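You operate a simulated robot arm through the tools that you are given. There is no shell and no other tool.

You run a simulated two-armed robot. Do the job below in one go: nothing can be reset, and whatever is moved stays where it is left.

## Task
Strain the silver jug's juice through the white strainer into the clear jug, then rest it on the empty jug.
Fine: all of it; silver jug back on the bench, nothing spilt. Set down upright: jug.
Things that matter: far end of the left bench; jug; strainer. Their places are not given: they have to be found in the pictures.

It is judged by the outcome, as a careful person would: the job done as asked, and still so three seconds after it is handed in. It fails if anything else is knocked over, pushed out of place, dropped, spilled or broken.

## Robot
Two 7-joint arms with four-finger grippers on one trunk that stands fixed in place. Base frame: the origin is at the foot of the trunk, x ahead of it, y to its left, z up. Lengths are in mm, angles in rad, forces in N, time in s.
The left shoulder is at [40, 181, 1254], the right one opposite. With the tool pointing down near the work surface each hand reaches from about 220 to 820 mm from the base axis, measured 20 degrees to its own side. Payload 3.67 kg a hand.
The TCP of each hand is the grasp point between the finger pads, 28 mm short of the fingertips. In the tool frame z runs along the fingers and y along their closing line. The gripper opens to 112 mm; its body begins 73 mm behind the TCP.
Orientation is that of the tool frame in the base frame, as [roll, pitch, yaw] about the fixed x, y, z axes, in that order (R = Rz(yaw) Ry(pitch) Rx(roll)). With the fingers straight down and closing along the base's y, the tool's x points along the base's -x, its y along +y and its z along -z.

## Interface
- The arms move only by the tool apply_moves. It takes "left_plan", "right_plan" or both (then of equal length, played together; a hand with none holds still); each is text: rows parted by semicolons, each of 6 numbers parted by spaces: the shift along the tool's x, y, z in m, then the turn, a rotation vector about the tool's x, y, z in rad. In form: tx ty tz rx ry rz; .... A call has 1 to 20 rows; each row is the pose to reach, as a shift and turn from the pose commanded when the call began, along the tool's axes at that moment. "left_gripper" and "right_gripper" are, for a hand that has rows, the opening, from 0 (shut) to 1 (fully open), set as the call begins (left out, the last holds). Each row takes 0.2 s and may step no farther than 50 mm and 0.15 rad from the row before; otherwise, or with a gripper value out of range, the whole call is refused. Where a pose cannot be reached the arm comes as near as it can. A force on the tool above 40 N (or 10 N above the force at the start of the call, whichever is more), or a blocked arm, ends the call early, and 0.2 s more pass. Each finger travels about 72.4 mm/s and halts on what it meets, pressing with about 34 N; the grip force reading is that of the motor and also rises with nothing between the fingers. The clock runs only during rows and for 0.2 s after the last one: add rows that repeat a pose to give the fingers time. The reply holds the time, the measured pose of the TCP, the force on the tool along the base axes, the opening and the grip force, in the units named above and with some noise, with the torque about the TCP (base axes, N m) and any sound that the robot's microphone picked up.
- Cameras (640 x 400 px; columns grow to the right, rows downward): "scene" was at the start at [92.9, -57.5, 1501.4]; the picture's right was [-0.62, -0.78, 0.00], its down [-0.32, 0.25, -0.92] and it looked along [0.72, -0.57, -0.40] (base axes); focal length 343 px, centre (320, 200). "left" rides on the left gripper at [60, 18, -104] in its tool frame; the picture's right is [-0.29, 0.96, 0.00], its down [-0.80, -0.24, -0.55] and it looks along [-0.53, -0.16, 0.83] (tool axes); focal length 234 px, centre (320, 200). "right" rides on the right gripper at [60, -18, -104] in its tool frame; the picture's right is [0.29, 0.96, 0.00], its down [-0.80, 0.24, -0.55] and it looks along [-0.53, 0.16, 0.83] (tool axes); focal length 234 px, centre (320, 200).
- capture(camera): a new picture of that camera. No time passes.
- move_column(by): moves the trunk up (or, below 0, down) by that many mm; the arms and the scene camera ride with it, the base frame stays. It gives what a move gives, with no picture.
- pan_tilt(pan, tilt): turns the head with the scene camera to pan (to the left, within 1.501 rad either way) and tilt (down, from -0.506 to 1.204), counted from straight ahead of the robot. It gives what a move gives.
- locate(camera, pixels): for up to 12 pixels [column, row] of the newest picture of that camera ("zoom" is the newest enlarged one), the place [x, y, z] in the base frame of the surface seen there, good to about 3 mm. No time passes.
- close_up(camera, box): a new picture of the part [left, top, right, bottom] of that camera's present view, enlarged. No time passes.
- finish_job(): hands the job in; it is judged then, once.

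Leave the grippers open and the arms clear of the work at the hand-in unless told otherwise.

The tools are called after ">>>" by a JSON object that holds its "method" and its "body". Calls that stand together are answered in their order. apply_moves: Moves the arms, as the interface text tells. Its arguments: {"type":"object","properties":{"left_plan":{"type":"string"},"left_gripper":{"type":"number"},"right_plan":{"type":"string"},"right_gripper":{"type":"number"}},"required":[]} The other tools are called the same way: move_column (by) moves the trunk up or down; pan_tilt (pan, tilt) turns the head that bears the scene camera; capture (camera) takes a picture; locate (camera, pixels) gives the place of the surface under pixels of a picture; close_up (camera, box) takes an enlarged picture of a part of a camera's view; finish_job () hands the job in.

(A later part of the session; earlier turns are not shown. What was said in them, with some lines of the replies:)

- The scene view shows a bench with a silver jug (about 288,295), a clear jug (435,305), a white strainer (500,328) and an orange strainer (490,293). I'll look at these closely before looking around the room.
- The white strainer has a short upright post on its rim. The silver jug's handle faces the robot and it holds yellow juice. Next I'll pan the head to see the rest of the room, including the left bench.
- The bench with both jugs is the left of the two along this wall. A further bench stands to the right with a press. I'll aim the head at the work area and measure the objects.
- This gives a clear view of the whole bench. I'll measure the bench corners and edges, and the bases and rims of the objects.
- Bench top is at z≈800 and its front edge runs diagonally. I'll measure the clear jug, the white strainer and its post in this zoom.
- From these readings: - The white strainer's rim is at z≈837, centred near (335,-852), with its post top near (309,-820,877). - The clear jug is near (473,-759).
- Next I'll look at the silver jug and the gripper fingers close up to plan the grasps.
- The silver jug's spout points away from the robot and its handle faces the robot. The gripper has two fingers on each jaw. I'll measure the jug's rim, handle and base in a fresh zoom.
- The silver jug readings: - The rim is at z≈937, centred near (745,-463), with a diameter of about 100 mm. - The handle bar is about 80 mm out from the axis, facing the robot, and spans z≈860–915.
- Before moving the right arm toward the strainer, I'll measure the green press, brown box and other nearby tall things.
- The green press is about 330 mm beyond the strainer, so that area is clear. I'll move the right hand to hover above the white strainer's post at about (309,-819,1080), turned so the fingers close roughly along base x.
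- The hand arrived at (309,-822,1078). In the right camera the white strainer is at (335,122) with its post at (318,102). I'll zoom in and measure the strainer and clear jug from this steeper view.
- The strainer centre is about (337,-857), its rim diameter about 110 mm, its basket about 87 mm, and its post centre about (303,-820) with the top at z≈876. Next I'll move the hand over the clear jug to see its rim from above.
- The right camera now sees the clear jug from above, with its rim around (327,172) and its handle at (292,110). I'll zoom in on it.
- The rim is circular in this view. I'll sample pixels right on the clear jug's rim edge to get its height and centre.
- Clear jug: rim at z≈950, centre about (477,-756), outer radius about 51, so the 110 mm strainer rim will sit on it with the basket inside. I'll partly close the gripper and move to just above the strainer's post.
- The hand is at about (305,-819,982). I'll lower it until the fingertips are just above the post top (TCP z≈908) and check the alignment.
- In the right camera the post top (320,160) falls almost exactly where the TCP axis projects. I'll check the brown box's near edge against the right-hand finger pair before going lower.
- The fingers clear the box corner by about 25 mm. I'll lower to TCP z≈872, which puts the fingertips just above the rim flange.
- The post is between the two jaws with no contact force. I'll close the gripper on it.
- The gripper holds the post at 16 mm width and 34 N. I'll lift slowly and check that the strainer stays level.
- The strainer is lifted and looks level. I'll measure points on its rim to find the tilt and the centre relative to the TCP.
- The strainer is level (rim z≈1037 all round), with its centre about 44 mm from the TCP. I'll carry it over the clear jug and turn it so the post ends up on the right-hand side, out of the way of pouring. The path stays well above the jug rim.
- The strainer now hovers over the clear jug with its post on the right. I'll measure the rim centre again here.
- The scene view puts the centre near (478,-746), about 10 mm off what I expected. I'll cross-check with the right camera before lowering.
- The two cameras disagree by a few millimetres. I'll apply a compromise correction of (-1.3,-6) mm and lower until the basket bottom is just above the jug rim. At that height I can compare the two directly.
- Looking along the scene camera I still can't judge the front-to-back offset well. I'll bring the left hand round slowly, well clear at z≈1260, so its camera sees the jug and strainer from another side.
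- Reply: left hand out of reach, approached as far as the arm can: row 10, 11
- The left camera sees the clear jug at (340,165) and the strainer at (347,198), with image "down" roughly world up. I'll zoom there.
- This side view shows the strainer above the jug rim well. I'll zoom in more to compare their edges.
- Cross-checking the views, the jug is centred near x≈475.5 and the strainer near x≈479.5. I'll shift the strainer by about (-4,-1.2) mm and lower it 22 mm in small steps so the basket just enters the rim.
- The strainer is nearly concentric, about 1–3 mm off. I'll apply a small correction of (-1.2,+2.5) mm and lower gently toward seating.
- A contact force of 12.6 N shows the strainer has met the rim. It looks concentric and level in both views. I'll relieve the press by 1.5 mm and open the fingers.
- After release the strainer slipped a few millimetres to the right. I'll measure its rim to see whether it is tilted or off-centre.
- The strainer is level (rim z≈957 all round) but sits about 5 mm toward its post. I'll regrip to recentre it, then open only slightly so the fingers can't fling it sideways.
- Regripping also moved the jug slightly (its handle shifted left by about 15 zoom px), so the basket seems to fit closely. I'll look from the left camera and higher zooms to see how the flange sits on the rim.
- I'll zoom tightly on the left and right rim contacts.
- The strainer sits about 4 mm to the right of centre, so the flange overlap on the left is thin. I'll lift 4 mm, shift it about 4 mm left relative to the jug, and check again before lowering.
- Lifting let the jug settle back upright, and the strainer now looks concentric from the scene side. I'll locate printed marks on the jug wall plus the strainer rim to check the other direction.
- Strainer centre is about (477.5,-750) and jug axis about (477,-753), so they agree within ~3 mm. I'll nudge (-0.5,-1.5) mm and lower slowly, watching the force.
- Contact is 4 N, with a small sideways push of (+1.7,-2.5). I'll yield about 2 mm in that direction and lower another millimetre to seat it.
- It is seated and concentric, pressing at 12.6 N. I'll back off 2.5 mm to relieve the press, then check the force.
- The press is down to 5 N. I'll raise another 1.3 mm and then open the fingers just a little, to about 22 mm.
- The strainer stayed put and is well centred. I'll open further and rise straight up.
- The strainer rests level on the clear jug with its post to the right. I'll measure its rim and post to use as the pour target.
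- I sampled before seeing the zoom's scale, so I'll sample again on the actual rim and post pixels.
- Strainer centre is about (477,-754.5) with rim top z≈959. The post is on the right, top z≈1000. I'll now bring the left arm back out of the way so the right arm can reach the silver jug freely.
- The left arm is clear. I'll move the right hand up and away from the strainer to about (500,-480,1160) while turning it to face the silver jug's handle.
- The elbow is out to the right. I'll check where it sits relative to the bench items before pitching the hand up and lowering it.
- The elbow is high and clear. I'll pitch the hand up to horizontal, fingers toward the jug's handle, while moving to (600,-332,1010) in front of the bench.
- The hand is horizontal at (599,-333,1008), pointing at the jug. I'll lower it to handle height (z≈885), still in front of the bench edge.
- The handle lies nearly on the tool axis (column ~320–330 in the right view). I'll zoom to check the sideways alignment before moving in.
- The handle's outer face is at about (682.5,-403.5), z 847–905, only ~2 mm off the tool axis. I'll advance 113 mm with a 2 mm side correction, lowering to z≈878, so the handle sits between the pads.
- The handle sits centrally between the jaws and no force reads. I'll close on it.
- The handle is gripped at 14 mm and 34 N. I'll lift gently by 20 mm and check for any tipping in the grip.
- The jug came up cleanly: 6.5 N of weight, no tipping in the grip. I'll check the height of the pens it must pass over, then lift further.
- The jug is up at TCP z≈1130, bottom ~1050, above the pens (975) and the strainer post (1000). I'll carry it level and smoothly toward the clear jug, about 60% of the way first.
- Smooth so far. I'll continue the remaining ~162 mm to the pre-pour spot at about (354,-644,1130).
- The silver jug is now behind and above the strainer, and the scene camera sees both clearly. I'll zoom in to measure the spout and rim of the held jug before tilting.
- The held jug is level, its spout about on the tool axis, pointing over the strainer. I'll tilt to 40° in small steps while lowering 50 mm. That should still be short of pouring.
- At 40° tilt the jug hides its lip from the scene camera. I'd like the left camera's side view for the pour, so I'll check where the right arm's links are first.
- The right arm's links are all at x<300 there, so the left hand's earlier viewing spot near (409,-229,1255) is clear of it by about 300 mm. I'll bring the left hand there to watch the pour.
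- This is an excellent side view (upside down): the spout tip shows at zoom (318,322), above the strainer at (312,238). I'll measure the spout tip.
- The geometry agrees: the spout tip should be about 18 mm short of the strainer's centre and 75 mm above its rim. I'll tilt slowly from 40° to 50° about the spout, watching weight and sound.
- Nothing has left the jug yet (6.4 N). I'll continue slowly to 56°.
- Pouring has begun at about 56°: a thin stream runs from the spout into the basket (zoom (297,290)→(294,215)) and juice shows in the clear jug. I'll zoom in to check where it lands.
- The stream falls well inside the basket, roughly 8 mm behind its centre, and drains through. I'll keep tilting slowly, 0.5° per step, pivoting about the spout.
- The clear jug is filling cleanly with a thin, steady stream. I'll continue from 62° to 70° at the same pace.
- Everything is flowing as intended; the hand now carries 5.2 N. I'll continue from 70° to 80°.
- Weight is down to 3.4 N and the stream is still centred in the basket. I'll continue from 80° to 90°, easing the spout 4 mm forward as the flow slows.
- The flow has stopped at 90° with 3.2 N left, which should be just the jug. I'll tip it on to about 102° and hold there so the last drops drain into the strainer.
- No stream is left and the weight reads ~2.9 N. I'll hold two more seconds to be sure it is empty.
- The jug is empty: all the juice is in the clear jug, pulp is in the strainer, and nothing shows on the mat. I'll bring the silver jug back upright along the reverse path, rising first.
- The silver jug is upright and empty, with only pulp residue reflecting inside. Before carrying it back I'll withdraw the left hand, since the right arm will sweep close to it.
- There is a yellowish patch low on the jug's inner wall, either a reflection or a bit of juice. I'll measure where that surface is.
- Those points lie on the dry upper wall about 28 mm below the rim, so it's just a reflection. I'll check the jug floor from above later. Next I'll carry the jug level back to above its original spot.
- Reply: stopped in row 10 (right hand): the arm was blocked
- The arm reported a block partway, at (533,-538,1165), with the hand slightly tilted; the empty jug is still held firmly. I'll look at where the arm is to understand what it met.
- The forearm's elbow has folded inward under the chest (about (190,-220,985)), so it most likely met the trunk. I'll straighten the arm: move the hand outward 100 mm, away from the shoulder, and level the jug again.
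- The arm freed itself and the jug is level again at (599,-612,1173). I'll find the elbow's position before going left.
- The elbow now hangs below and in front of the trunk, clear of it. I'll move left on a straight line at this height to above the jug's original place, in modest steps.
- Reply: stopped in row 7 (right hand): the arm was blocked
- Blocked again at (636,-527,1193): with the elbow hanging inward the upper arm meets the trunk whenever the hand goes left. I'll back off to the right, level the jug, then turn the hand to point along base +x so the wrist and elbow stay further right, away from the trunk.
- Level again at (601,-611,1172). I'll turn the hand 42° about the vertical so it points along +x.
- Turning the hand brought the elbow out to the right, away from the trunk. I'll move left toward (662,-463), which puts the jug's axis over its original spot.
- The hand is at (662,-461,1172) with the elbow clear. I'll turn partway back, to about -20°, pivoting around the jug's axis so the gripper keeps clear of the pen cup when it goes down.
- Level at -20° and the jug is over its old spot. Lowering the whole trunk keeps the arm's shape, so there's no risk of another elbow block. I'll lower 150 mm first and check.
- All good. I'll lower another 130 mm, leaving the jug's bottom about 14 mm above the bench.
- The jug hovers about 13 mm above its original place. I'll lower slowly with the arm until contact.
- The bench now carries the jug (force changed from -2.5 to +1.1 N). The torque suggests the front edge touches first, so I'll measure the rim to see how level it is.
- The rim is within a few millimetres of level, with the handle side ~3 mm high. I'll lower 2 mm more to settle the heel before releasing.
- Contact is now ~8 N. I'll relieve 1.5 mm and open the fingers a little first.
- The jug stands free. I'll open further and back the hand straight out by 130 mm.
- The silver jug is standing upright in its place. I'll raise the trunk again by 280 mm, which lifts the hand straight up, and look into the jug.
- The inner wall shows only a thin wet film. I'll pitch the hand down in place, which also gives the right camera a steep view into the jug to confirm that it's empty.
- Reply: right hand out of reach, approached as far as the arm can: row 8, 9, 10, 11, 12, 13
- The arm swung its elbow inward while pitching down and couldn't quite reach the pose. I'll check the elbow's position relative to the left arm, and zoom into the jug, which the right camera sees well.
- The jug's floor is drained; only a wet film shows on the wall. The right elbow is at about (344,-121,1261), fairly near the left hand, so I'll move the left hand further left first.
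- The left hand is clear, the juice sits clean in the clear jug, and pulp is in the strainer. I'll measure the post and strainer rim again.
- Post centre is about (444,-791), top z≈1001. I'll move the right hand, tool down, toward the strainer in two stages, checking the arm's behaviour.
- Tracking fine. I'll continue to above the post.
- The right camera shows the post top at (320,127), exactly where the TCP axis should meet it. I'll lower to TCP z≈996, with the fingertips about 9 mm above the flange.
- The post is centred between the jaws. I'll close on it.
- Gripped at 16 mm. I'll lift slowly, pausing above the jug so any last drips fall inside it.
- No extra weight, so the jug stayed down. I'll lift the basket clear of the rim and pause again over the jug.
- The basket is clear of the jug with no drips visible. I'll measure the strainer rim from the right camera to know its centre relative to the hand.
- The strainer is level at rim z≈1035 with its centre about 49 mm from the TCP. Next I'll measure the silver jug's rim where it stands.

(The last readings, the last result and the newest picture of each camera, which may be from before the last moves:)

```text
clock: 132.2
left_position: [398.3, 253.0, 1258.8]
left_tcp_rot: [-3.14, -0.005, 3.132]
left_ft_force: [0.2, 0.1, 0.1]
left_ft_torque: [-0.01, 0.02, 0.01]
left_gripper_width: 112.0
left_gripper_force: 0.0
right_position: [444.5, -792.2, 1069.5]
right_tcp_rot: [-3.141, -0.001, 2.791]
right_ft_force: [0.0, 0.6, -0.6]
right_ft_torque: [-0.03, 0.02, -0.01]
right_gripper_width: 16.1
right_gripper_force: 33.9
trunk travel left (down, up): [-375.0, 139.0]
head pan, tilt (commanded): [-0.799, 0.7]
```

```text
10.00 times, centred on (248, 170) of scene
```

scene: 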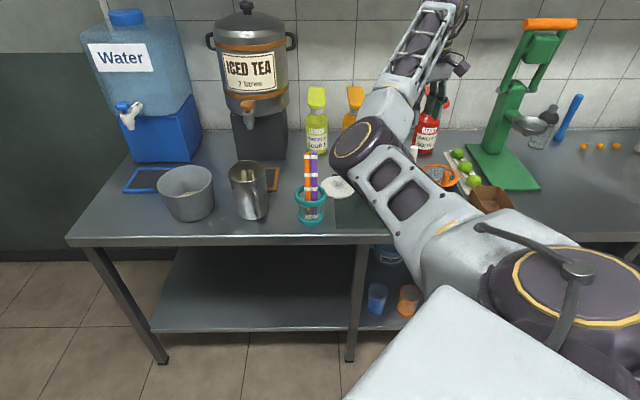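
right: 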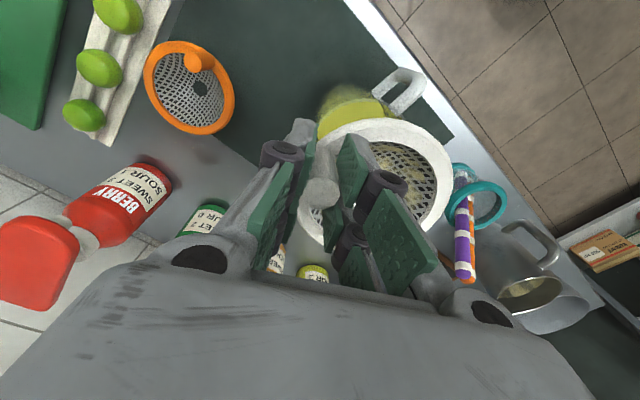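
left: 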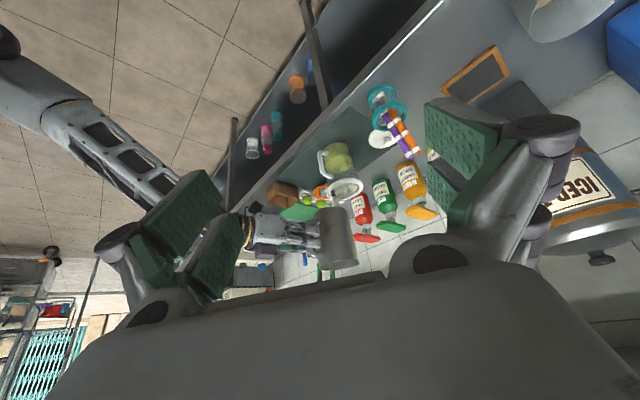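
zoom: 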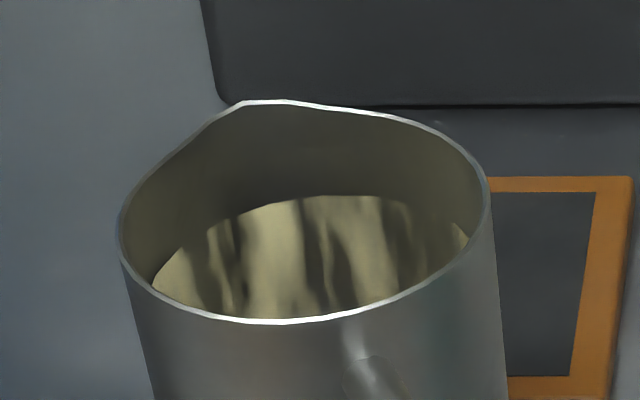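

I'll measure the rim and the edge of the yellowish zone; if that edge sits at one height all round it would be liquid rather than film.

>>> {"method": "locate", "body": {"camera": "zoom", "pixels": [[160, 278], [200, 235], [260, 205], [350, 196], [420, 207], [465, 235], [300, 260], [380, 270], [240, 300], [330, 310]]}}

>>> {"method": "locate", "body": {"camera": "zoom", "pixels": [[121, 235], [135, 195], [180, 150], [240, 103], [310, 105], [380, 115], [440, 135], [482, 185], [485, 215], [430, 275], [340, 315], [200, 310]]}}

```text
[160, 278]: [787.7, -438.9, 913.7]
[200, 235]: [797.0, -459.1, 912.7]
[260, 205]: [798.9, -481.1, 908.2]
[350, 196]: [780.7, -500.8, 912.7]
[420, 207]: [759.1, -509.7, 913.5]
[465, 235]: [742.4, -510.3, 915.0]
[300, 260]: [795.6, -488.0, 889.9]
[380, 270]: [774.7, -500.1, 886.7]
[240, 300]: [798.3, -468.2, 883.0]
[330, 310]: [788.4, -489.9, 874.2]
```

```text
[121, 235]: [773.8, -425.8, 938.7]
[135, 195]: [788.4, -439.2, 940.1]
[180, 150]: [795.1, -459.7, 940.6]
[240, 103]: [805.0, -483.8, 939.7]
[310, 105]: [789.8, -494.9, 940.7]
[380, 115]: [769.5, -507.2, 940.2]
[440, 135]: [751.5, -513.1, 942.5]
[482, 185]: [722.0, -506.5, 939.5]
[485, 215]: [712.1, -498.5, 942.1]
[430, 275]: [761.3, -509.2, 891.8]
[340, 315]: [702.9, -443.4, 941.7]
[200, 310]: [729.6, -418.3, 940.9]
```

The silver jug's rim is a circle centred at about (747,-464), R≈49, rim z≈940. The yellow streaks all lie on the wall itself, so it's only residue. I'll carry the strainer level toward it, turning it 45° on the way so the post faces the robot; first half now.

>>> {"method": "apply_moves", "body": {"right_plan": "-0.004 0.012 -0.012 0 0 0.03; -0.012 0.036 -0.022 0 0 0.08; -0.021 0.064 -0.03 0 0 0.13; -0.03 0.092 -0.03 0 0 0.19; -0.039 0.12 -0.03 0 0 0.25; -0.048 0.148 -0.03 0 0 0.31; -0.057 0.176 -0.03 0 0 0.36; -0.0632 0.1965 -0.03 0 0 0.3925; -0.0632 0.1965 -0.03 0 0 0.3925"}}

>>> {"method": "capture", "body": {"camera": "scene"}}

>>> {"method": "capture", "body": {"camera": "right"}}

```text
clock: 134.2
left_position: [398.2, 252.3, 1260.8]
left_tcp_rot: [-3.14, -0.002, 3.133]
left_ft_force: [-0.4, -0.4, 0.2]
left_ft_torque: [0.01, 0.02, -0.04]
left_gripper_width: 112.2
left_gripper_force: 0.0
right_position: [570.6, -630.9, 1099.2]
right_tcp_rot: [3.141, 0.001, 2.398]
right_ft_force: [0.4, -0.1, -0.4]
right_ft_torque: [-0.01, 0.03, -0.03]
right_gripper_width: 16.1
right_gripper_force: 33.8
trunk travel left (down, up): [-375.0, 139.0]
head pan, tilt (commanded): [-0.799, 0.7]
```

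```text
taken
```

scene: 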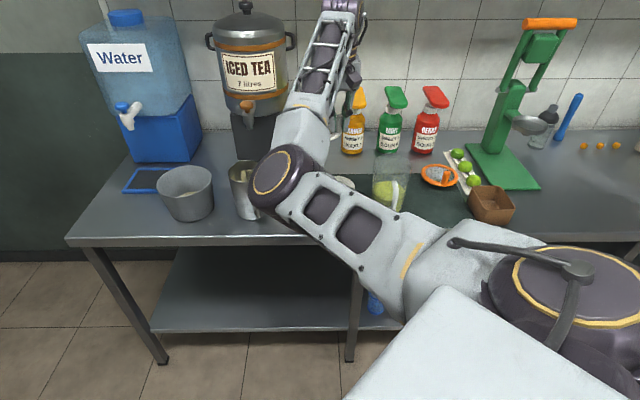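

```text
taken
```

right: 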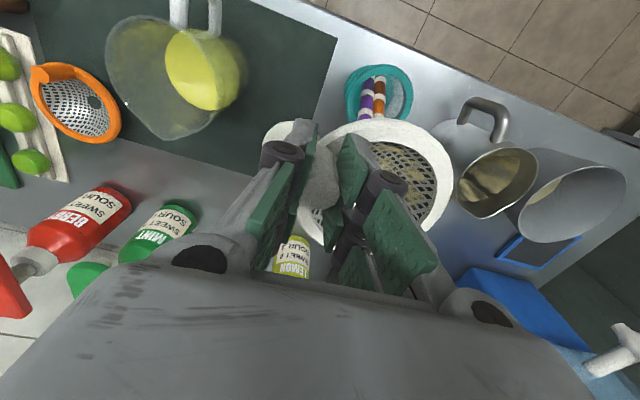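

Halfway, level and clear. I'll complete the move to above the silver jug.

>>> {"method": "apply_moves", "body": {"right_plan": "0.001 0.012 0 0 0 0.03; 0.0033 0.038 0 0 0 0.08; 0.0057 0.067 0 0 0 0.13; 0.0081 0.096 0 0 0 0.19; 0.0106 0.125 0 0 0 0.25; 0.013 0.154 0 0 0 0.31; 0.0154 0.182 0 0 0 0.36; 0.0175 0.2067 0 0 0 0.3925; 0.0175 0.2067 0 0 0 0.3925"}}

>>> {"method": "capture", "body": {"camera": "scene"}}

>>> {"method": "capture", "body": {"camera": "right"}}

```text
clock: 136.2
left_position: [399.4, 253.5, 1259.5]
left_tcp_rot: [-3.139, -0.003, 3.131]
left_ft_force: [-0.1, -0.3, 0.0]
left_ft_torque: [-0.01, 0.02, 0.01]
left_gripper_width: 112.3
left_gripper_force: 0.0
right_position: [699.4, -465.9, 1101.0]
right_tcp_rot: [3.14, 0.0, 2.005]
right_ft_force: [0.1, -0.1, -1.3]
right_ft_torque: [0.02, 0.06, -0.01]
right_gripper_width: 16.0
right_gripper_force: 33.6
trunk travel left (down, up): [-375.0, 139.0]
head pan, tilt (commanded): [-0.799, 0.7]
```

```text
taken
```

scene: 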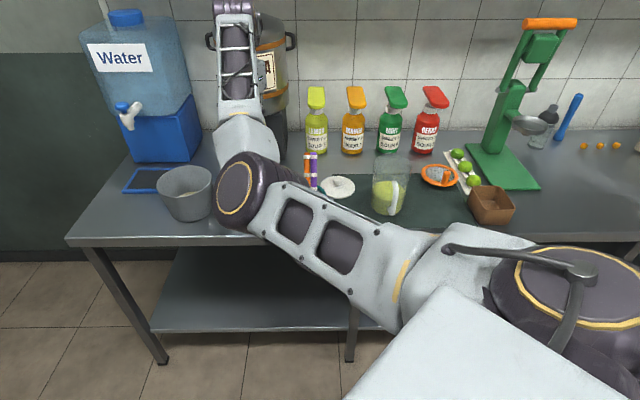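

```text
taken
```

right: 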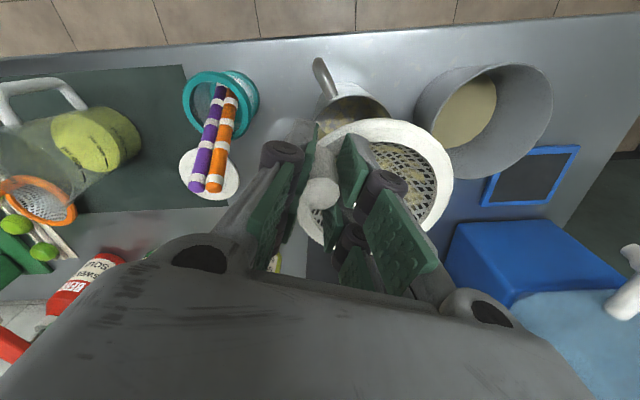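

The strainer hovers over the silver jug, but the right elbow hides it from the scene camera. I'll turn the left hand where it is, far from the right arm, so its camera can watch the placement.

>>> {"method": "apply_moves", "body": {"left_plan": "0 0 0 0 0 0.128; 0 0 0 0 0 0.256; 0 0 0 0 0 0.384; 0 0 0 0 0 0.512; 0 0 0 0 0 0.64; 0 0 0 0 0 0.77"}}

>>> {"method": "apply_moves", "body": {"left_plan": "0 0 0 0 -0.125 0; 0 0 0 0 -0.25 0; 0 0 0 0 -0.375 0; 0 0 0 0 -0.5 0"}}

>>> {"method": "capture", "body": {"camera": "left"}}

```text
clock: 137.7
left_position: [401.1, 251.9, 1260.3]
left_tcp_rot: [-3.139, -0.001, 2.36]
left_ft_force: [-0.2, 0.4, -0.1]
left_ft_torque: [0.01, 0.0, 0.0]
left_gripper_width: 111.9
left_gripper_force: 0.0
right_position: [699.1, -465.9, 1100.3]
right_tcp_rot: [-3.142, 0.0, 2.007]
right_ft_force: [-0.4, -0.4, -1.7]
right_ft_torque: [-0.02, 0.07, -0.03]
right_gripper_width: 16.1
right_gripper_force: 34.3
trunk travel left (down, up): [-375.0, 139.0]
head pan, tilt (commanded): [-0.799, 0.7]
```

```text
clock: 138.7
left_position: [399.6, 252.2, 1260.4]
left_tcp_rot: [-3.137, 0.501, 2.365]
left_ft_force: [-0.7, 0.3, 0.9]
left_ft_torque: [0.02, 0.02, 0.02]
left_gripper_width: 112.1
left_gripper_force: 0.0
right_position: [698.1, -466.2, 1100.7]
right_tcp_rot: [3.139, 0.002, 2.005]
right_ft_force: [0.6, 0.4, -0.9]
right_ft_torque: [-0.04, 0.01, 0.01]
right_gripper_width: 16.0
right_gripper_force: 33.9
trunk travel left (down, up): [-375.0, 139.0]
head pan, tilt (commanded): [-0.799, 0.7]
```

```text
taken
```

left: 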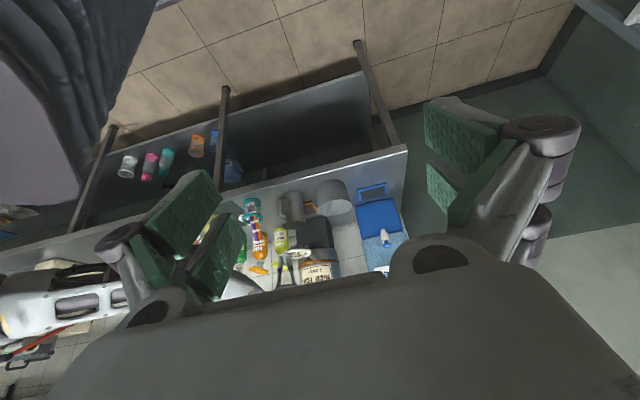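

The left camera sees the silver jug at (290,208) and the strainer above it near (293,255). I'll zoom in.

>>> {"method": "close_up", "body": {"camera": "left", "box": [255, 185, 345, 275]}}

>>> {"method": "close_up", "body": {"camera": "right", "box": [270, 50, 480, 270]}}

```text
4.44 times, centred on (300, 230) of left
```

zoom: 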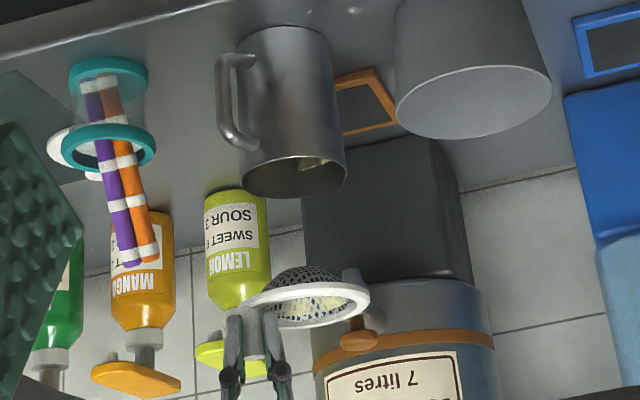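

```text
1.82 times, centred on (375, 160) of right
```

zoom: 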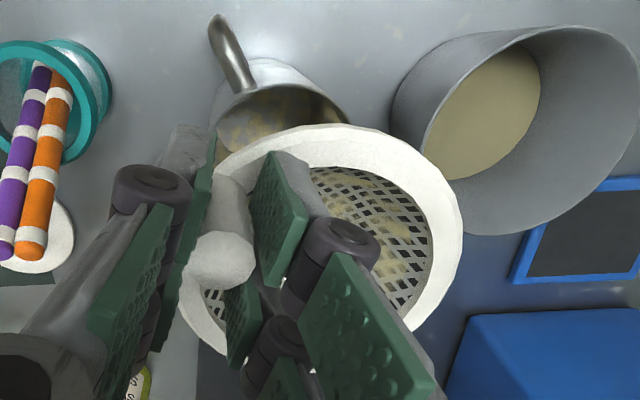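

Both are clearly visible. I'll lower to about 13 mm above the jug rim (TCP z≈1025), where alignment can be compared directly.

>>> {"method": "apply_moves", "body": {"right_plan": "0 0 0.02 0 0 0; 0 0 0.04 0 0 0; 0 0 0.06 0 0 0; 0 0 0.075 0 0 0; 0 0 0.075 0 0 0"}}

>>> {"method": "close_up", "body": {"camera": "left", "box": [270, 195, 330, 255]}}

>>> {"method": "locate", "body": {"camera": "zoom", "pixels": [[200, 165], [250, 180], [320, 180], [390, 165], [420, 130], [300, 165], [220, 215], [270, 190], [340, 190], [420, 225], [330, 245], [300, 30]]}}

```text
clock: 139.8
left_position: [402.0, 252.1, 1260.5]
left_tcp_rot: [-3.137, 0.5, 2.365]
left_ft_force: [-0.4, 0.2, -0.6]
left_ft_torque: [-0.02, -0.01, -0.01]
left_gripper_width: 111.9
left_gripper_force: 0.0
right_position: [698.5, -466.8, 1027.8]
right_tcp_rot: [3.139, 0.0, 2.005]
right_ft_force: [0.2, -0.9, -1.2]
right_ft_torque: [0.01, 0.06, 0.03]
right_gripper_width: 15.9
right_gripper_force: 33.7
trunk travel left (down, up): [-375.0, 139.0]
head pan, tilt (commanded): [-0.799, 0.7]
```

```text
6.67 times, centred on (300, 225) of left
```

zoom: 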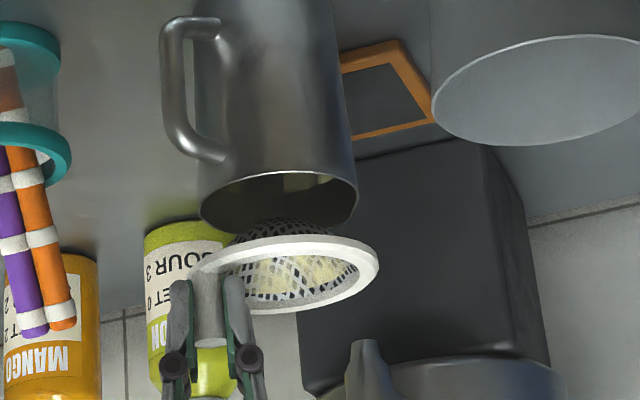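

```text
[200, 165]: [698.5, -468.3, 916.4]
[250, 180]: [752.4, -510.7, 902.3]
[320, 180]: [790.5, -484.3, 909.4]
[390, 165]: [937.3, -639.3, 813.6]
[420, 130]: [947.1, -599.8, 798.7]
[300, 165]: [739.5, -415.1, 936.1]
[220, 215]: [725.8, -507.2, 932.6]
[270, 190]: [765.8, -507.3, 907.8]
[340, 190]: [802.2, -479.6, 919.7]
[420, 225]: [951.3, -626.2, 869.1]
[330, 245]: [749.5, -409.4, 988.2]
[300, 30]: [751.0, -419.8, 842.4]
```

From this side the strainer sits about 3–4 mm too far along (0.86,0.51). I'll check the other direction with the right camera and more rim points.

>>> {"method": "close_up", "body": {"camera": "right", "box": [270, 50, 480, 270]}}

>>> {"method": "locate", "body": {"camera": "right", "pixels": [[448, 175], [447, 195], [437, 155], [420, 138], [400, 127], [380, 123], [358, 126], [336, 139], [302, 218], [312, 235], [435, 220], [321, 190]]}}

>>> {"method": "locate", "body": {"camera": "zoom", "pixels": [[260, 92], [300, 95], [335, 110], [230, 110], [215, 130], [345, 125]]}}

```text
1.82 times, centred on (375, 160) of right
```

zoom: 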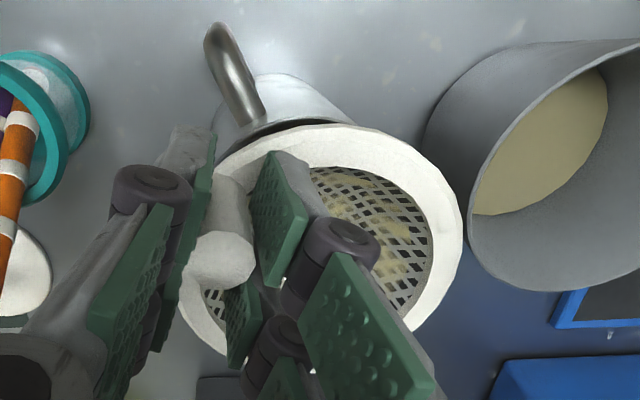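

```text
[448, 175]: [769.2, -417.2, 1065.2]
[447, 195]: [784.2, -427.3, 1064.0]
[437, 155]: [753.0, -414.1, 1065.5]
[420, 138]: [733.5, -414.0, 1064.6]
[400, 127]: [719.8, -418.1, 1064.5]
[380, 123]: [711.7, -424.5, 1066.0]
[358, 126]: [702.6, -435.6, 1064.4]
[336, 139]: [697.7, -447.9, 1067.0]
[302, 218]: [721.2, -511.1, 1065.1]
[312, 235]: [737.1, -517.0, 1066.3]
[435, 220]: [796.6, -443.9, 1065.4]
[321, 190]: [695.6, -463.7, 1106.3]
```

```text
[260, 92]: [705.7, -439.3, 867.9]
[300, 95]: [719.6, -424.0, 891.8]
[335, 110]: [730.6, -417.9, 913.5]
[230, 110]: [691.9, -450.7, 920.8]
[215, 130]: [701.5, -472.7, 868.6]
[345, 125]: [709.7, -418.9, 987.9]
```

The right camera puts the strainer centre at (747,-465), matching the jug. I'll take a few more strainer rim points from the left camera to settle the sideways question.

>>> {"method": "close_up", "body": {"camera": "left", "box": [275, 205, 325, 250]}}

>>> {"method": "locate", "body": {"camera": "zoom", "pixels": [[420, 235], [415, 218], [395, 205], [340, 190], [280, 192], [225, 202], [410, 260], [380, 278], [320, 292], [180, 228]]}}

```text
8.89 times, centred on (300, 228) of left
```

zoom: 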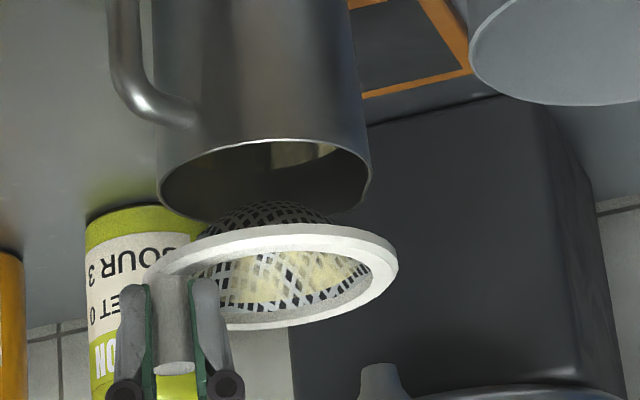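

```text
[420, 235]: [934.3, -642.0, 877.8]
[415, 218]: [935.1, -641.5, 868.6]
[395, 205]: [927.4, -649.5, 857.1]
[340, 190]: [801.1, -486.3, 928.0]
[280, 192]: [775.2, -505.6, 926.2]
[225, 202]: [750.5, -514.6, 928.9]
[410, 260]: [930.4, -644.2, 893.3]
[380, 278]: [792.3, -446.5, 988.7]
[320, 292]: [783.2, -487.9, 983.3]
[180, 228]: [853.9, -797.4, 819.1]
```

Alignment is within about 1–1.5 mm. I'll make a 0.8 mm correction and lower the basket into the jug, to just above seating.

>>> {"method": "apply_moves", "body": {"right_plan": "0.0003 -0.0007 0.008 0 0 0; 0.0003 -0.0007 0.016 0 0 0; 0.0003 -0.0007 0.024 0 0 0; 0.0003 -0.0007 0.031 0 0 0; 0.0003 -0.0007 0.036 0 0 0; 0.0003 -0.0007 0.036 0 0 0"}}

>>> {"method": "close_up", "body": {"camera": "left", "box": [275, 195, 325, 240]}}

>>> {"method": "close_up", "body": {"camera": "right", "box": [270, 50, 480, 270]}}

```text
clock: 141.2
left_position: [401.6, 252.9, 1260.8]
left_tcp_rot: [-3.138, 0.5, 2.364]
left_ft_force: [-0.3, -0.1, 0.2]
left_ft_torque: [0.0, 0.03, -0.04]
left_gripper_width: 111.9
left_gripper_force: 0.0
right_position: [696.9, -464.6, 989.7]
right_tcp_rot: [3.139, 0.001, 2.007]
right_ft_force: [0.3, 0.5, -1.1]
right_ft_torque: [-0.01, 0.06, 0.0]
right_gripper_width: 16.2
right_gripper_force: 34.6
trunk travel left (down, up): [-375.0, 139.0]
head pan, tilt (commanded): [-0.799, 0.7]
```

```text
8.89 times, centred on (300, 218) of left
```

zoom: 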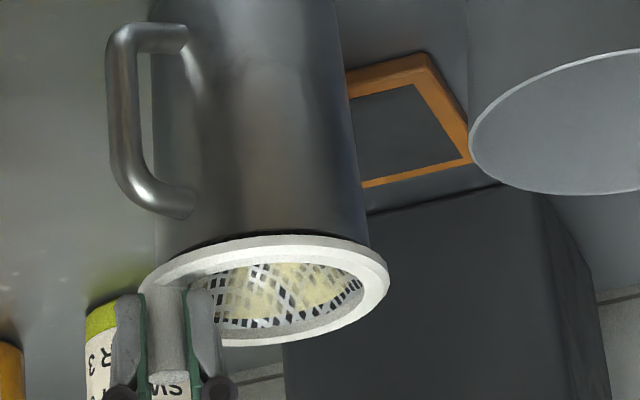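

```text
1.82 times, centred on (375, 160) of right
```

zoom: 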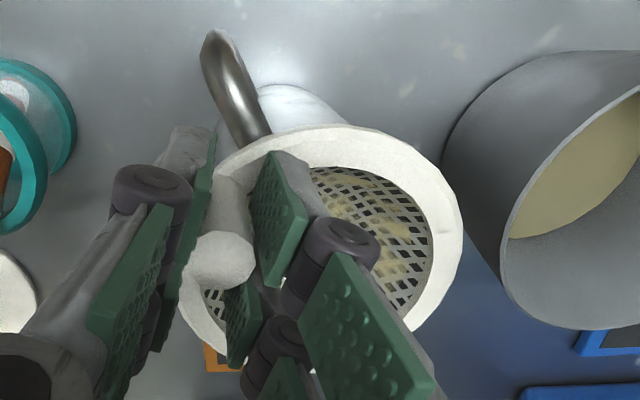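

The basket is inside the jug with no contact force. I'll lower the last few millimetres gently.

>>> {"method": "apply_moves", "body": {"right_plan": "0 0 0.001 0 0 0; 0 0 0.002 0 0 0; 0 0 0.003 0 0 0; 0 0 0.004 0 0 0; 0 0 0.004 0 0 0"}}

>>> {"method": "close_up", "body": {"camera": "left", "box": [275, 195, 325, 240]}}

```text
clock: 142.4
left_position: [400.7, 251.6, 1260.9]
left_tcp_rot: [-3.137, 0.497, 2.364]
left_ft_force: [-0.6, 0.5, 0.7]
left_ft_torque: [0.02, 0.0, -0.01]
left_gripper_width: 111.9
left_gripper_force: 0.1
right_position: [696.9, -465.2, 986.4]
right_tcp_rot: [-3.141, -0.002, 2.004]
right_ft_force: [-0.3, 1.0, -0.4]
right_ft_torque: [0.0, 0.01, 0.04]
right_gripper_width: 16.4
right_gripper_force: 33.4
trunk travel left (down, up): [-375.0, 139.0]
head pan, tilt (commanded): [-0.799, 0.7]
```

```text
8.89 times, centred on (300, 218) of left
```

zoom: 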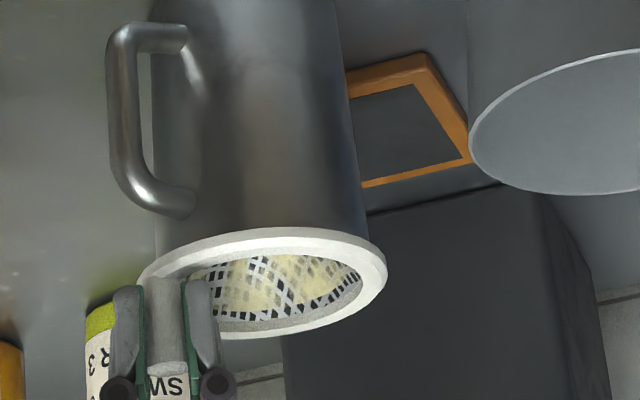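

Still no load on the rim (reading about -0.4 N). I'll go down another 4 mm in 1 mm steps.

>>> {"method": "apply_moves", "body": {"right_plan": "0 0 0.001 0 0 0; 0 0 0.002 0 0 0; 0 0 0.003 0 0 0; 0 0 0.003 0 0 0"}}

>>> {"method": "close_up", "body": {"camera": "left", "box": [275, 195, 325, 240]}}

```text
clock: 143.4
left_position: [400.4, 252.9, 1260.1]
left_tcp_rot: [-3.137, 0.502, 2.364]
left_ft_force: [0.5, -0.1, 0.7]
left_ft_torque: [0.02, 0.01, 0.0]
left_gripper_width: 112.1
left_gripper_force: 0.0
right_position: [697.7, -465.0, 985.7]
right_tcp_rot: [3.137, 0.004, 2.005]
right_ft_force: [-0.5, 0.2, 11.9]
right_ft_torque: [-0.01, 0.05, 0.01]
right_gripper_width: 15.9
right_gripper_force: 34.1
trunk travel left (down, up): [-375.0, 139.0]
head pan, tilt (commanded): [-0.799, 0.7]
```

```text
8.89 times, centred on (300, 218) of left
```

zoom: 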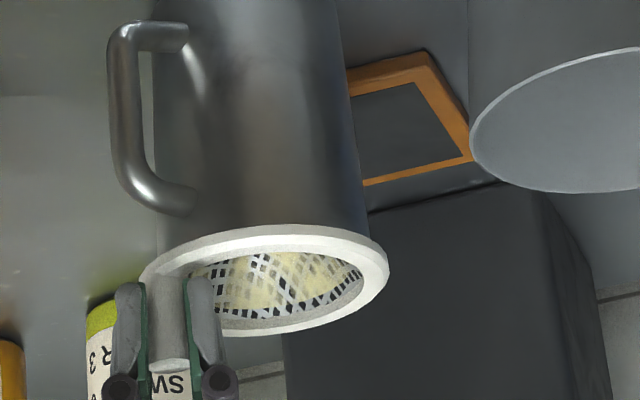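

Seated: 11.9 N straight up with no sideways push, level in view. I'll back off 2.7 mm to unload it.

>>> {"method": "apply_moves", "body": {"right_plan": "0 0 -0.0015 0 0 0; 0 0 -0.0027 0 0 0; 0 0 -0.0027 0 0 0"}}

```text
clock: 144.2
left_position: [400.5, 251.3, 1258.4]
left_tcp_rot: [-3.138, 0.5, 2.363]
left_ft_force: [-0.5, 1.4, 0.3]
left_ft_torque: [0.01, 0.03, 0.02]
left_gripper_width: 112.0
left_gripper_force: 0.0
right_position: [697.4, -465.0, 986.6]
right_tcp_rot: [-3.141, -0.003, 2.005]
right_ft_force: [-0.7, 0.7, 1.0]
right_ft_torque: [0.01, 0.12, -0.01]
right_gripper_width: 16.1
right_gripper_force: 33.9
trunk travel left (down, up): [-375.0, 139.0]
head pan, tilt (commanded): [-0.799, 0.7]
```

Only 1 N remains. I'll open the fingers slightly and check that the strainer stays put.

>>> {"method": "apply_moves", "body": {"right_plan": "0 0 0 0 0 0; 0 0 0 0 0 0; 0 0 0 0 0 0", "right_gripper": 0.2}}

>>> {"method": "close_up", "body": {"camera": "left", "box": [275, 195, 325, 240]}}

>>> {"method": "close_up", "body": {"camera": "right", "box": [270, 50, 480, 270]}}

```text
clock: 145.1
left_position: [401.1, 251.4, 1260.3]
left_tcp_rot: [-3.136, 0.499, 2.363]
left_ft_force: [0.5, -0.1, 0.5]
left_ft_torque: [0.01, -0.05, 0.01]
left_gripper_width: 111.8
left_gripper_force: 0.1
right_position: [697.1, -465.6, 985.5]
right_tcp_rot: [3.139, 0.0, 2.006]
right_ft_force: [-0.4, 0.2, 0.2]
right_ft_torque: [-0.03, -0.01, 0.01]
right_gripper_width: 22.4
right_gripper_force: 0.1
trunk travel left (down, up): [-375.0, 139.0]
head pan, tilt (commanded): [-0.799, 0.7]
```

```text
8.89 times, centred on (300, 218) of left
```

zoom: 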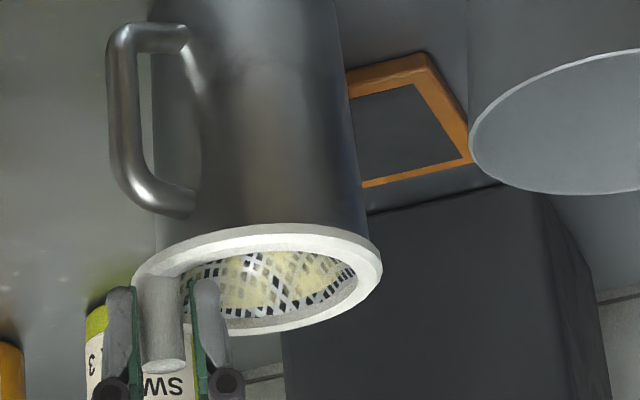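

```text
1.82 times, centred on (375, 160) of right
```

zoom: 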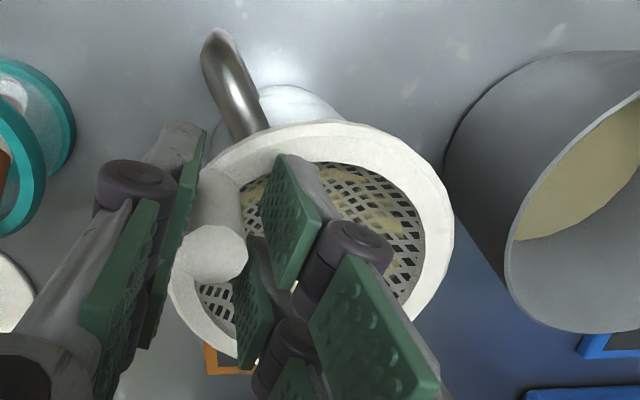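

The strainer slid about 3 mm toward one finger as the grip relaxed. With the jaws still loosely around the post I'll nudge it back 3 mm to centre it.

>>> {"method": "apply_moves", "body": {"right_plan": "0 0.001 0 0 0 0; 0 0.002 0 0 0 0; 0 0.003 0 0 0 0; 0 0.003 0 0 0 0"}}

>>> {"method": "close_up", "body": {"camera": "left", "box": [275, 195, 325, 240]}}

>>> {"method": "close_up", "body": {"camera": "right", "box": [270, 50, 480, 270]}}

```text
clock: 146.1
left_position: [400.4, 252.6, 1261.4]
left_tcp_rot: [-3.139, 0.499, 2.362]
left_ft_force: [-0.1, -0.1, 0.6]
left_ft_torque: [0.0, 0.01, -0.03]
left_gripper_width: 112.2
left_gripper_force: 0.1
right_position: [699.7, -465.3, 987.1]
right_tcp_rot: [3.141, 0.0, 2.005]
right_ft_force: [-1.8, 0.4, 1.0]
right_ft_torque: [-0.02, 0.04, 0.01]
right_gripper_width: 23.3
right_gripper_force: 0.9
trunk travel left (down, up): [-375.0, 139.0]
head pan, tilt (commanded): [-0.799, 0.7]
```

```text
8.89 times, centred on (300, 218) of left
```

zoom: 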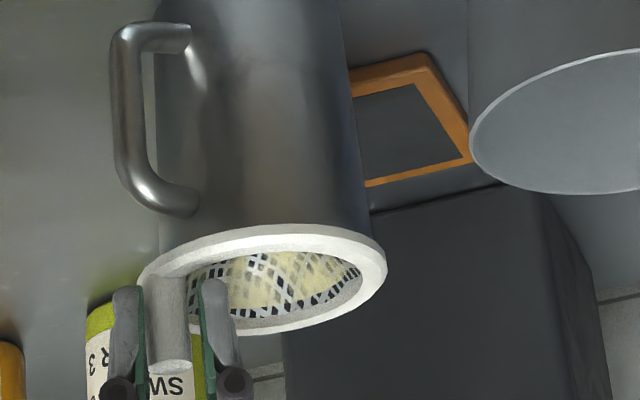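

```text
1.82 times, centred on (375, 160) of right
```

zoom: 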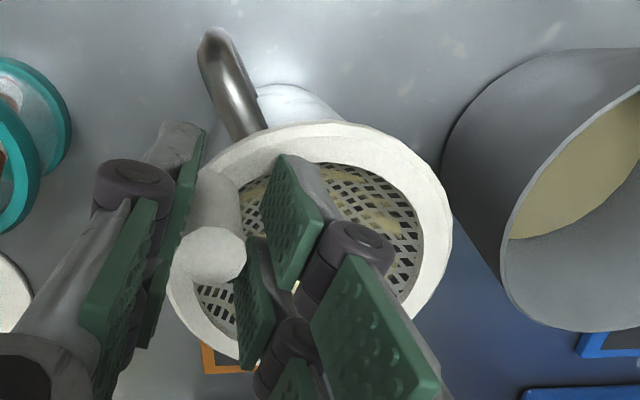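

The jug moves along with the strainer, so the basket is snug in it; no need to push further. I'll ease back 1.5 mm to remove the side load, open fully and rise straight up.

>>> {"method": "apply_moves", "body": {"right_plan": "0 -0.0015 0 0 0 0; 0 -0.0015 0 0 0 0"}}

>>> {"method": "apply_moves", "body": {"right_plan": "0 0 0 0 0 0; 0 0 0 0 0 0; 0 0 0 0 0 0; 0 0 -0.01 0 0 0; 0 0 -0.03 0 0 0; 0 0 -0.06 0 0 0; 0 0 -0.1 0 0 0; 0 0 -0.14 0 0 0", "right_gripper": 0.5}}

>>> {"method": "close_up", "body": {"camera": "left", "box": [265, 180, 335, 245]}}

>>> {"method": "capture", "body": {"camera": "right"}}

```text
clock: 146.7
left_position: [401.1, 251.8, 1260.2]
left_tcp_rot: [-3.137, 0.499, 2.364]
left_ft_force: [-0.6, 0.1, -0.1]
left_ft_torque: [-0.01, 0.01, 0.0]
left_gripper_width: 112.1
left_gripper_force: 0.0
right_position: [698.2, -464.4, 985.3]
right_tcp_rot: [3.139, 0.001, 2.006]
right_ft_force: [-0.9, -0.2, -0.3]
right_ft_torque: [-0.01, 0.01, -0.02]
right_gripper_width: 22.4
right_gripper_force: 0.1
trunk travel left (down, up): [-375.0, 139.0]
head pan, tilt (commanded): [-0.799, 0.7]
```

```text
clock: 148.4
left_position: [399.6, 253.6, 1260.6]
left_tcp_rot: [-3.137, 0.498, 2.362]
left_ft_force: [-0.3, 0.4, 0.5]
left_ft_torque: [-0.01, 0.0, 0.0]
left_gripper_width: 111.7
left_gripper_force: 0.0
right_position: [696.6, -464.7, 1127.1]
right_tcp_rot: [-3.14, -0.001, 2.005]
right_ft_force: [0.2, 0.7, 0.0]
right_ft_torque: [0.01, 0.03, -0.02]
right_gripper_width: 56.0
right_gripper_force: 0.1
trunk travel left (down, up): [-375.0, 139.0]
head pan, tilt (commanded): [-0.799, 0.7]
```

```text
6.15 times, centred on (300, 212) of left
```

zoom: 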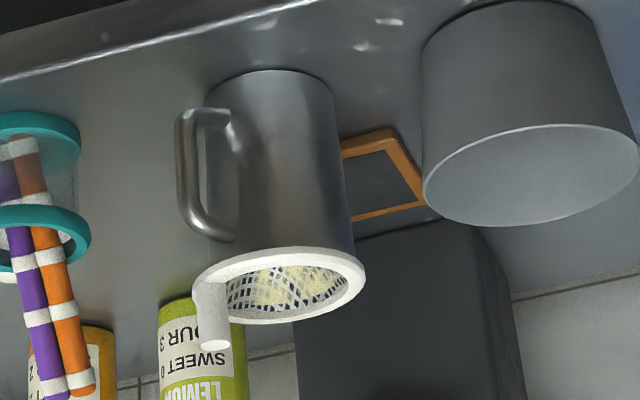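

```text
taken
```

right: 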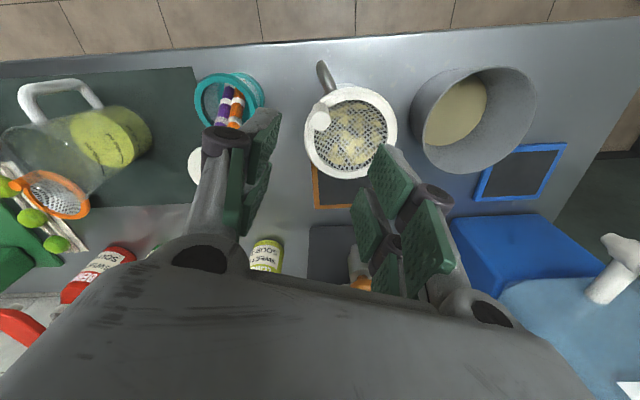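

The strainer now rests on the silver jug. I'll check that its rim is level all round.

>>> {"method": "close_up", "body": {"camera": "right", "box": [290, 50, 410, 200]}}

>>> {"method": "locate", "body": {"camera": "right", "pixels": [[392, 130], [385, 108], [370, 94], [350, 90], [312, 135], [315, 155], [330, 171], [350, 176], [370, 172], [386, 155], [320, 118], [336, 95]]}}

```text
2.67 times, centred on (350, 125) of right
```

zoom: 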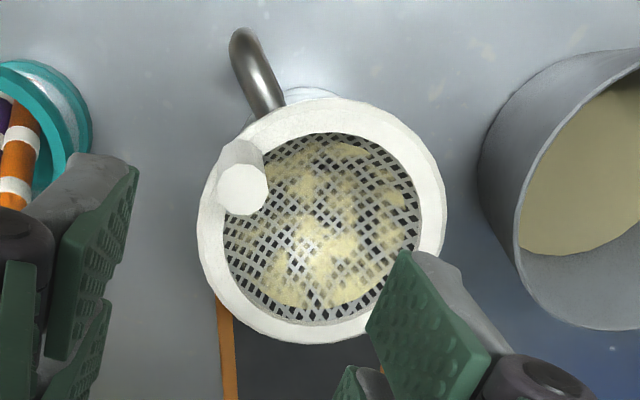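

```text
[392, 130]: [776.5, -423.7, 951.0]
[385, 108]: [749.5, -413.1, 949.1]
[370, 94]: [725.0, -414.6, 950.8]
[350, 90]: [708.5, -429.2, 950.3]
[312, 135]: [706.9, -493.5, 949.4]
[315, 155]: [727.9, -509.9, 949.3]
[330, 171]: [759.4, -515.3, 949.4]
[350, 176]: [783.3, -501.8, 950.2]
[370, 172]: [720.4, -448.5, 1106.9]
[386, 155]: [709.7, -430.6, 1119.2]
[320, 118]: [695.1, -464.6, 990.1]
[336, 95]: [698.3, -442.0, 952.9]
```

The rim is level at z≈950 all round and centred on the jug within about 2 mm. I'll lift the right hand further and draw it back in front of the bench, clear of everything.

>>> {"method": "apply_moves", "body": {"right_plan": "0 0 -0.03 0 0 0; 0 0 -0.065 0 0 0; 0.006 -0.015 -0.09 0 0 0; 0.016 -0.042 -0.105 0 0 0; 0.028 -0.074 -0.115 0 0 0; 0.041 -0.107 -0.123 0 0 0; 0.054 -0.14 -0.123 0 0 0; 0.066 -0.172 -0.123 0 0 0; 0.0777 -0.2032 -0.123 0 0 0"}}

>>> {"method": "capture", "body": {"camera": "scene"}}

```text
clock: 150.4
left_position: [400.1, 249.4, 1261.3]
left_tcp_rot: [-3.139, 0.499, 2.364]
left_ft_force: [0.3, -0.9, 0.6]
left_ft_torque: [0.04, 0.01, 0.01]
left_gripper_width: 111.7
left_gripper_force: 0.0
right_position: [483.8, -486.7, 1250.8]
right_tcp_rot: [-3.141, -0.001, 2.005]
right_ft_force: [0.1, -0.1, 0.0]
right_ft_torque: [0.0, 0.0, 0.01]
right_gripper_width: 55.9
right_gripper_force: 0.1
right hand out of reach, approached as far as the arm can: row 9
trunk travel left (down, up): [-375.0, 139.0]
head pan, tilt (commanded): [-0.799, 0.7]
```

```text
taken
```

scene: 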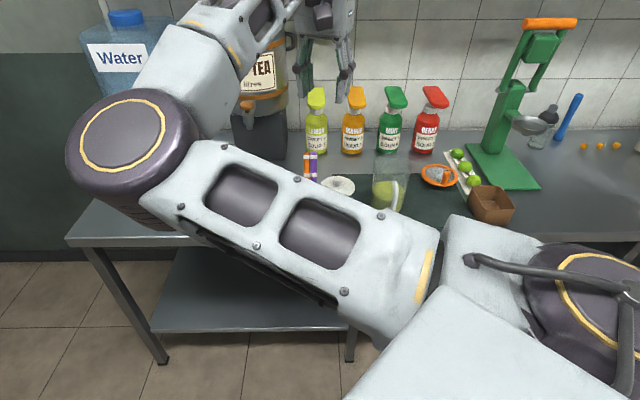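

The right hand is drawn back at z≈1250 in front of the bench. I'll open the gripper fully and check the whole bench with the left camera.

>>> {"method": "apply_moves", "body": {"right_plan": "0 0 0 0 0 0; 0 0 0 0 0 0; 0 0 0 0 0 0; 0 0 0 0 0 0; 0 0 0 0 0 0", "right_gripper": 1}}

>>> {"method": "capture", "body": {"camera": "left"}}

>>> {"method": "close_up", "body": {"camera": "left", "box": [225, 170, 385, 290]}}

>>> {"method": "close_up", "body": {"camera": "scene", "box": [300, 120, 520, 240]}}

```text
clock: 151.7
left_position: [399.7, 252.5, 1259.6]
left_tcp_rot: [-3.137, 0.499, 2.363]
left_ft_force: [-0.8, 0.1, -0.4]
left_ft_torque: [-0.04, -0.02, 0.04]
left_gripper_width: 112.2
left_gripper_force: 0.1
right_position: [484.2, -487.2, 1250.7]
right_tcp_rot: [3.141, 0.001, 2.005]
right_ft_force: [0.6, -0.8, -0.8]
right_ft_torque: [0.01, 0.05, 0.01]
right_gripper_width: 112.0
right_gripper_force: 0.1
trunk travel left (down, up): [-375.0, 139.0]
head pan, tilt (commanded): [-0.799, 0.7]
```

```text
taken
```

left: 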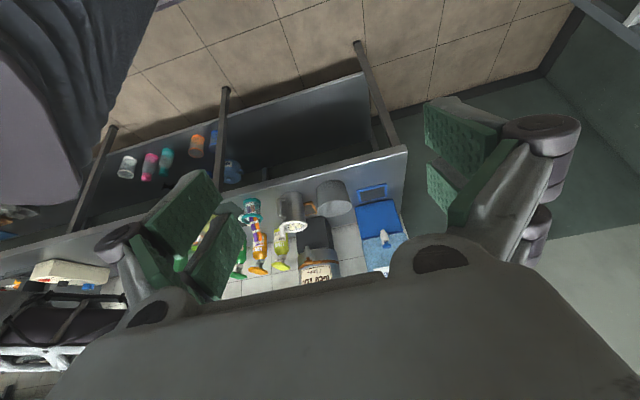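

```text
3.33 times, centred on (305, 230) of left
```

zoom: 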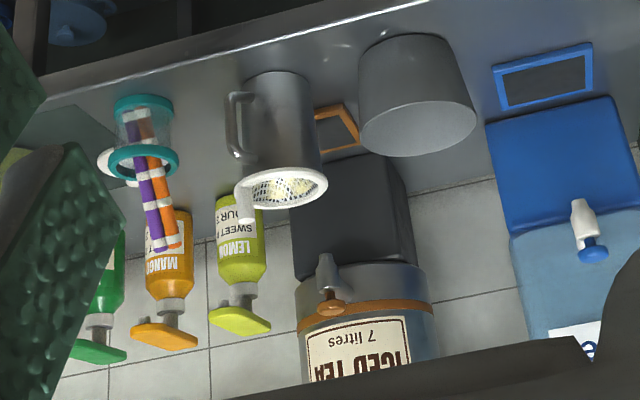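

```text
2.91 times, centred on (410, 180) of scene
```

zoom: 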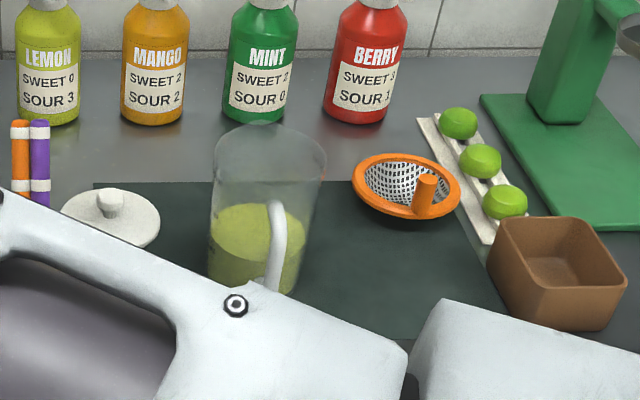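

Checks before handing in:
- **Clear jug:** upright with the strained juice, and nothing spilt on the bench or mat.
- **Silver jug:** upright at its old spot, with the white strainer resting level on it.
- **Everything else:** undisturbed, both grippers open and both arms clear.

Handing in.

>>> {"method": "finish_job", "body": {}}

```text
The job is handed in.
```

The juice has been strained through the white strainer into the clear jug. The silver jug is back upright at its old spot at the far end of the left bench, with the strainer resting level on top.

- **Pour:** the pulp stayed in the strainer, and I saw no spills on the bench or mat. I held the silver jug tipped until the flow stopped. A thin wet film is left on its inside wall; I couldn't see its whole floor to confirm it's completely dry.
- **Jug positions:** the clear jug was nudged a few millimetres while I was seating the strainer. The silver jug's handle now points about 20° away from its original direction.
- **Arm:** on the way back with the empty jug, the right arm was blocked twice, most likely by its elbow meeting the robot's trunk. The jug tilted slightly, but nothing else was touched, and I took a different route.

Both grippers are open and the arms are clear of the bench.
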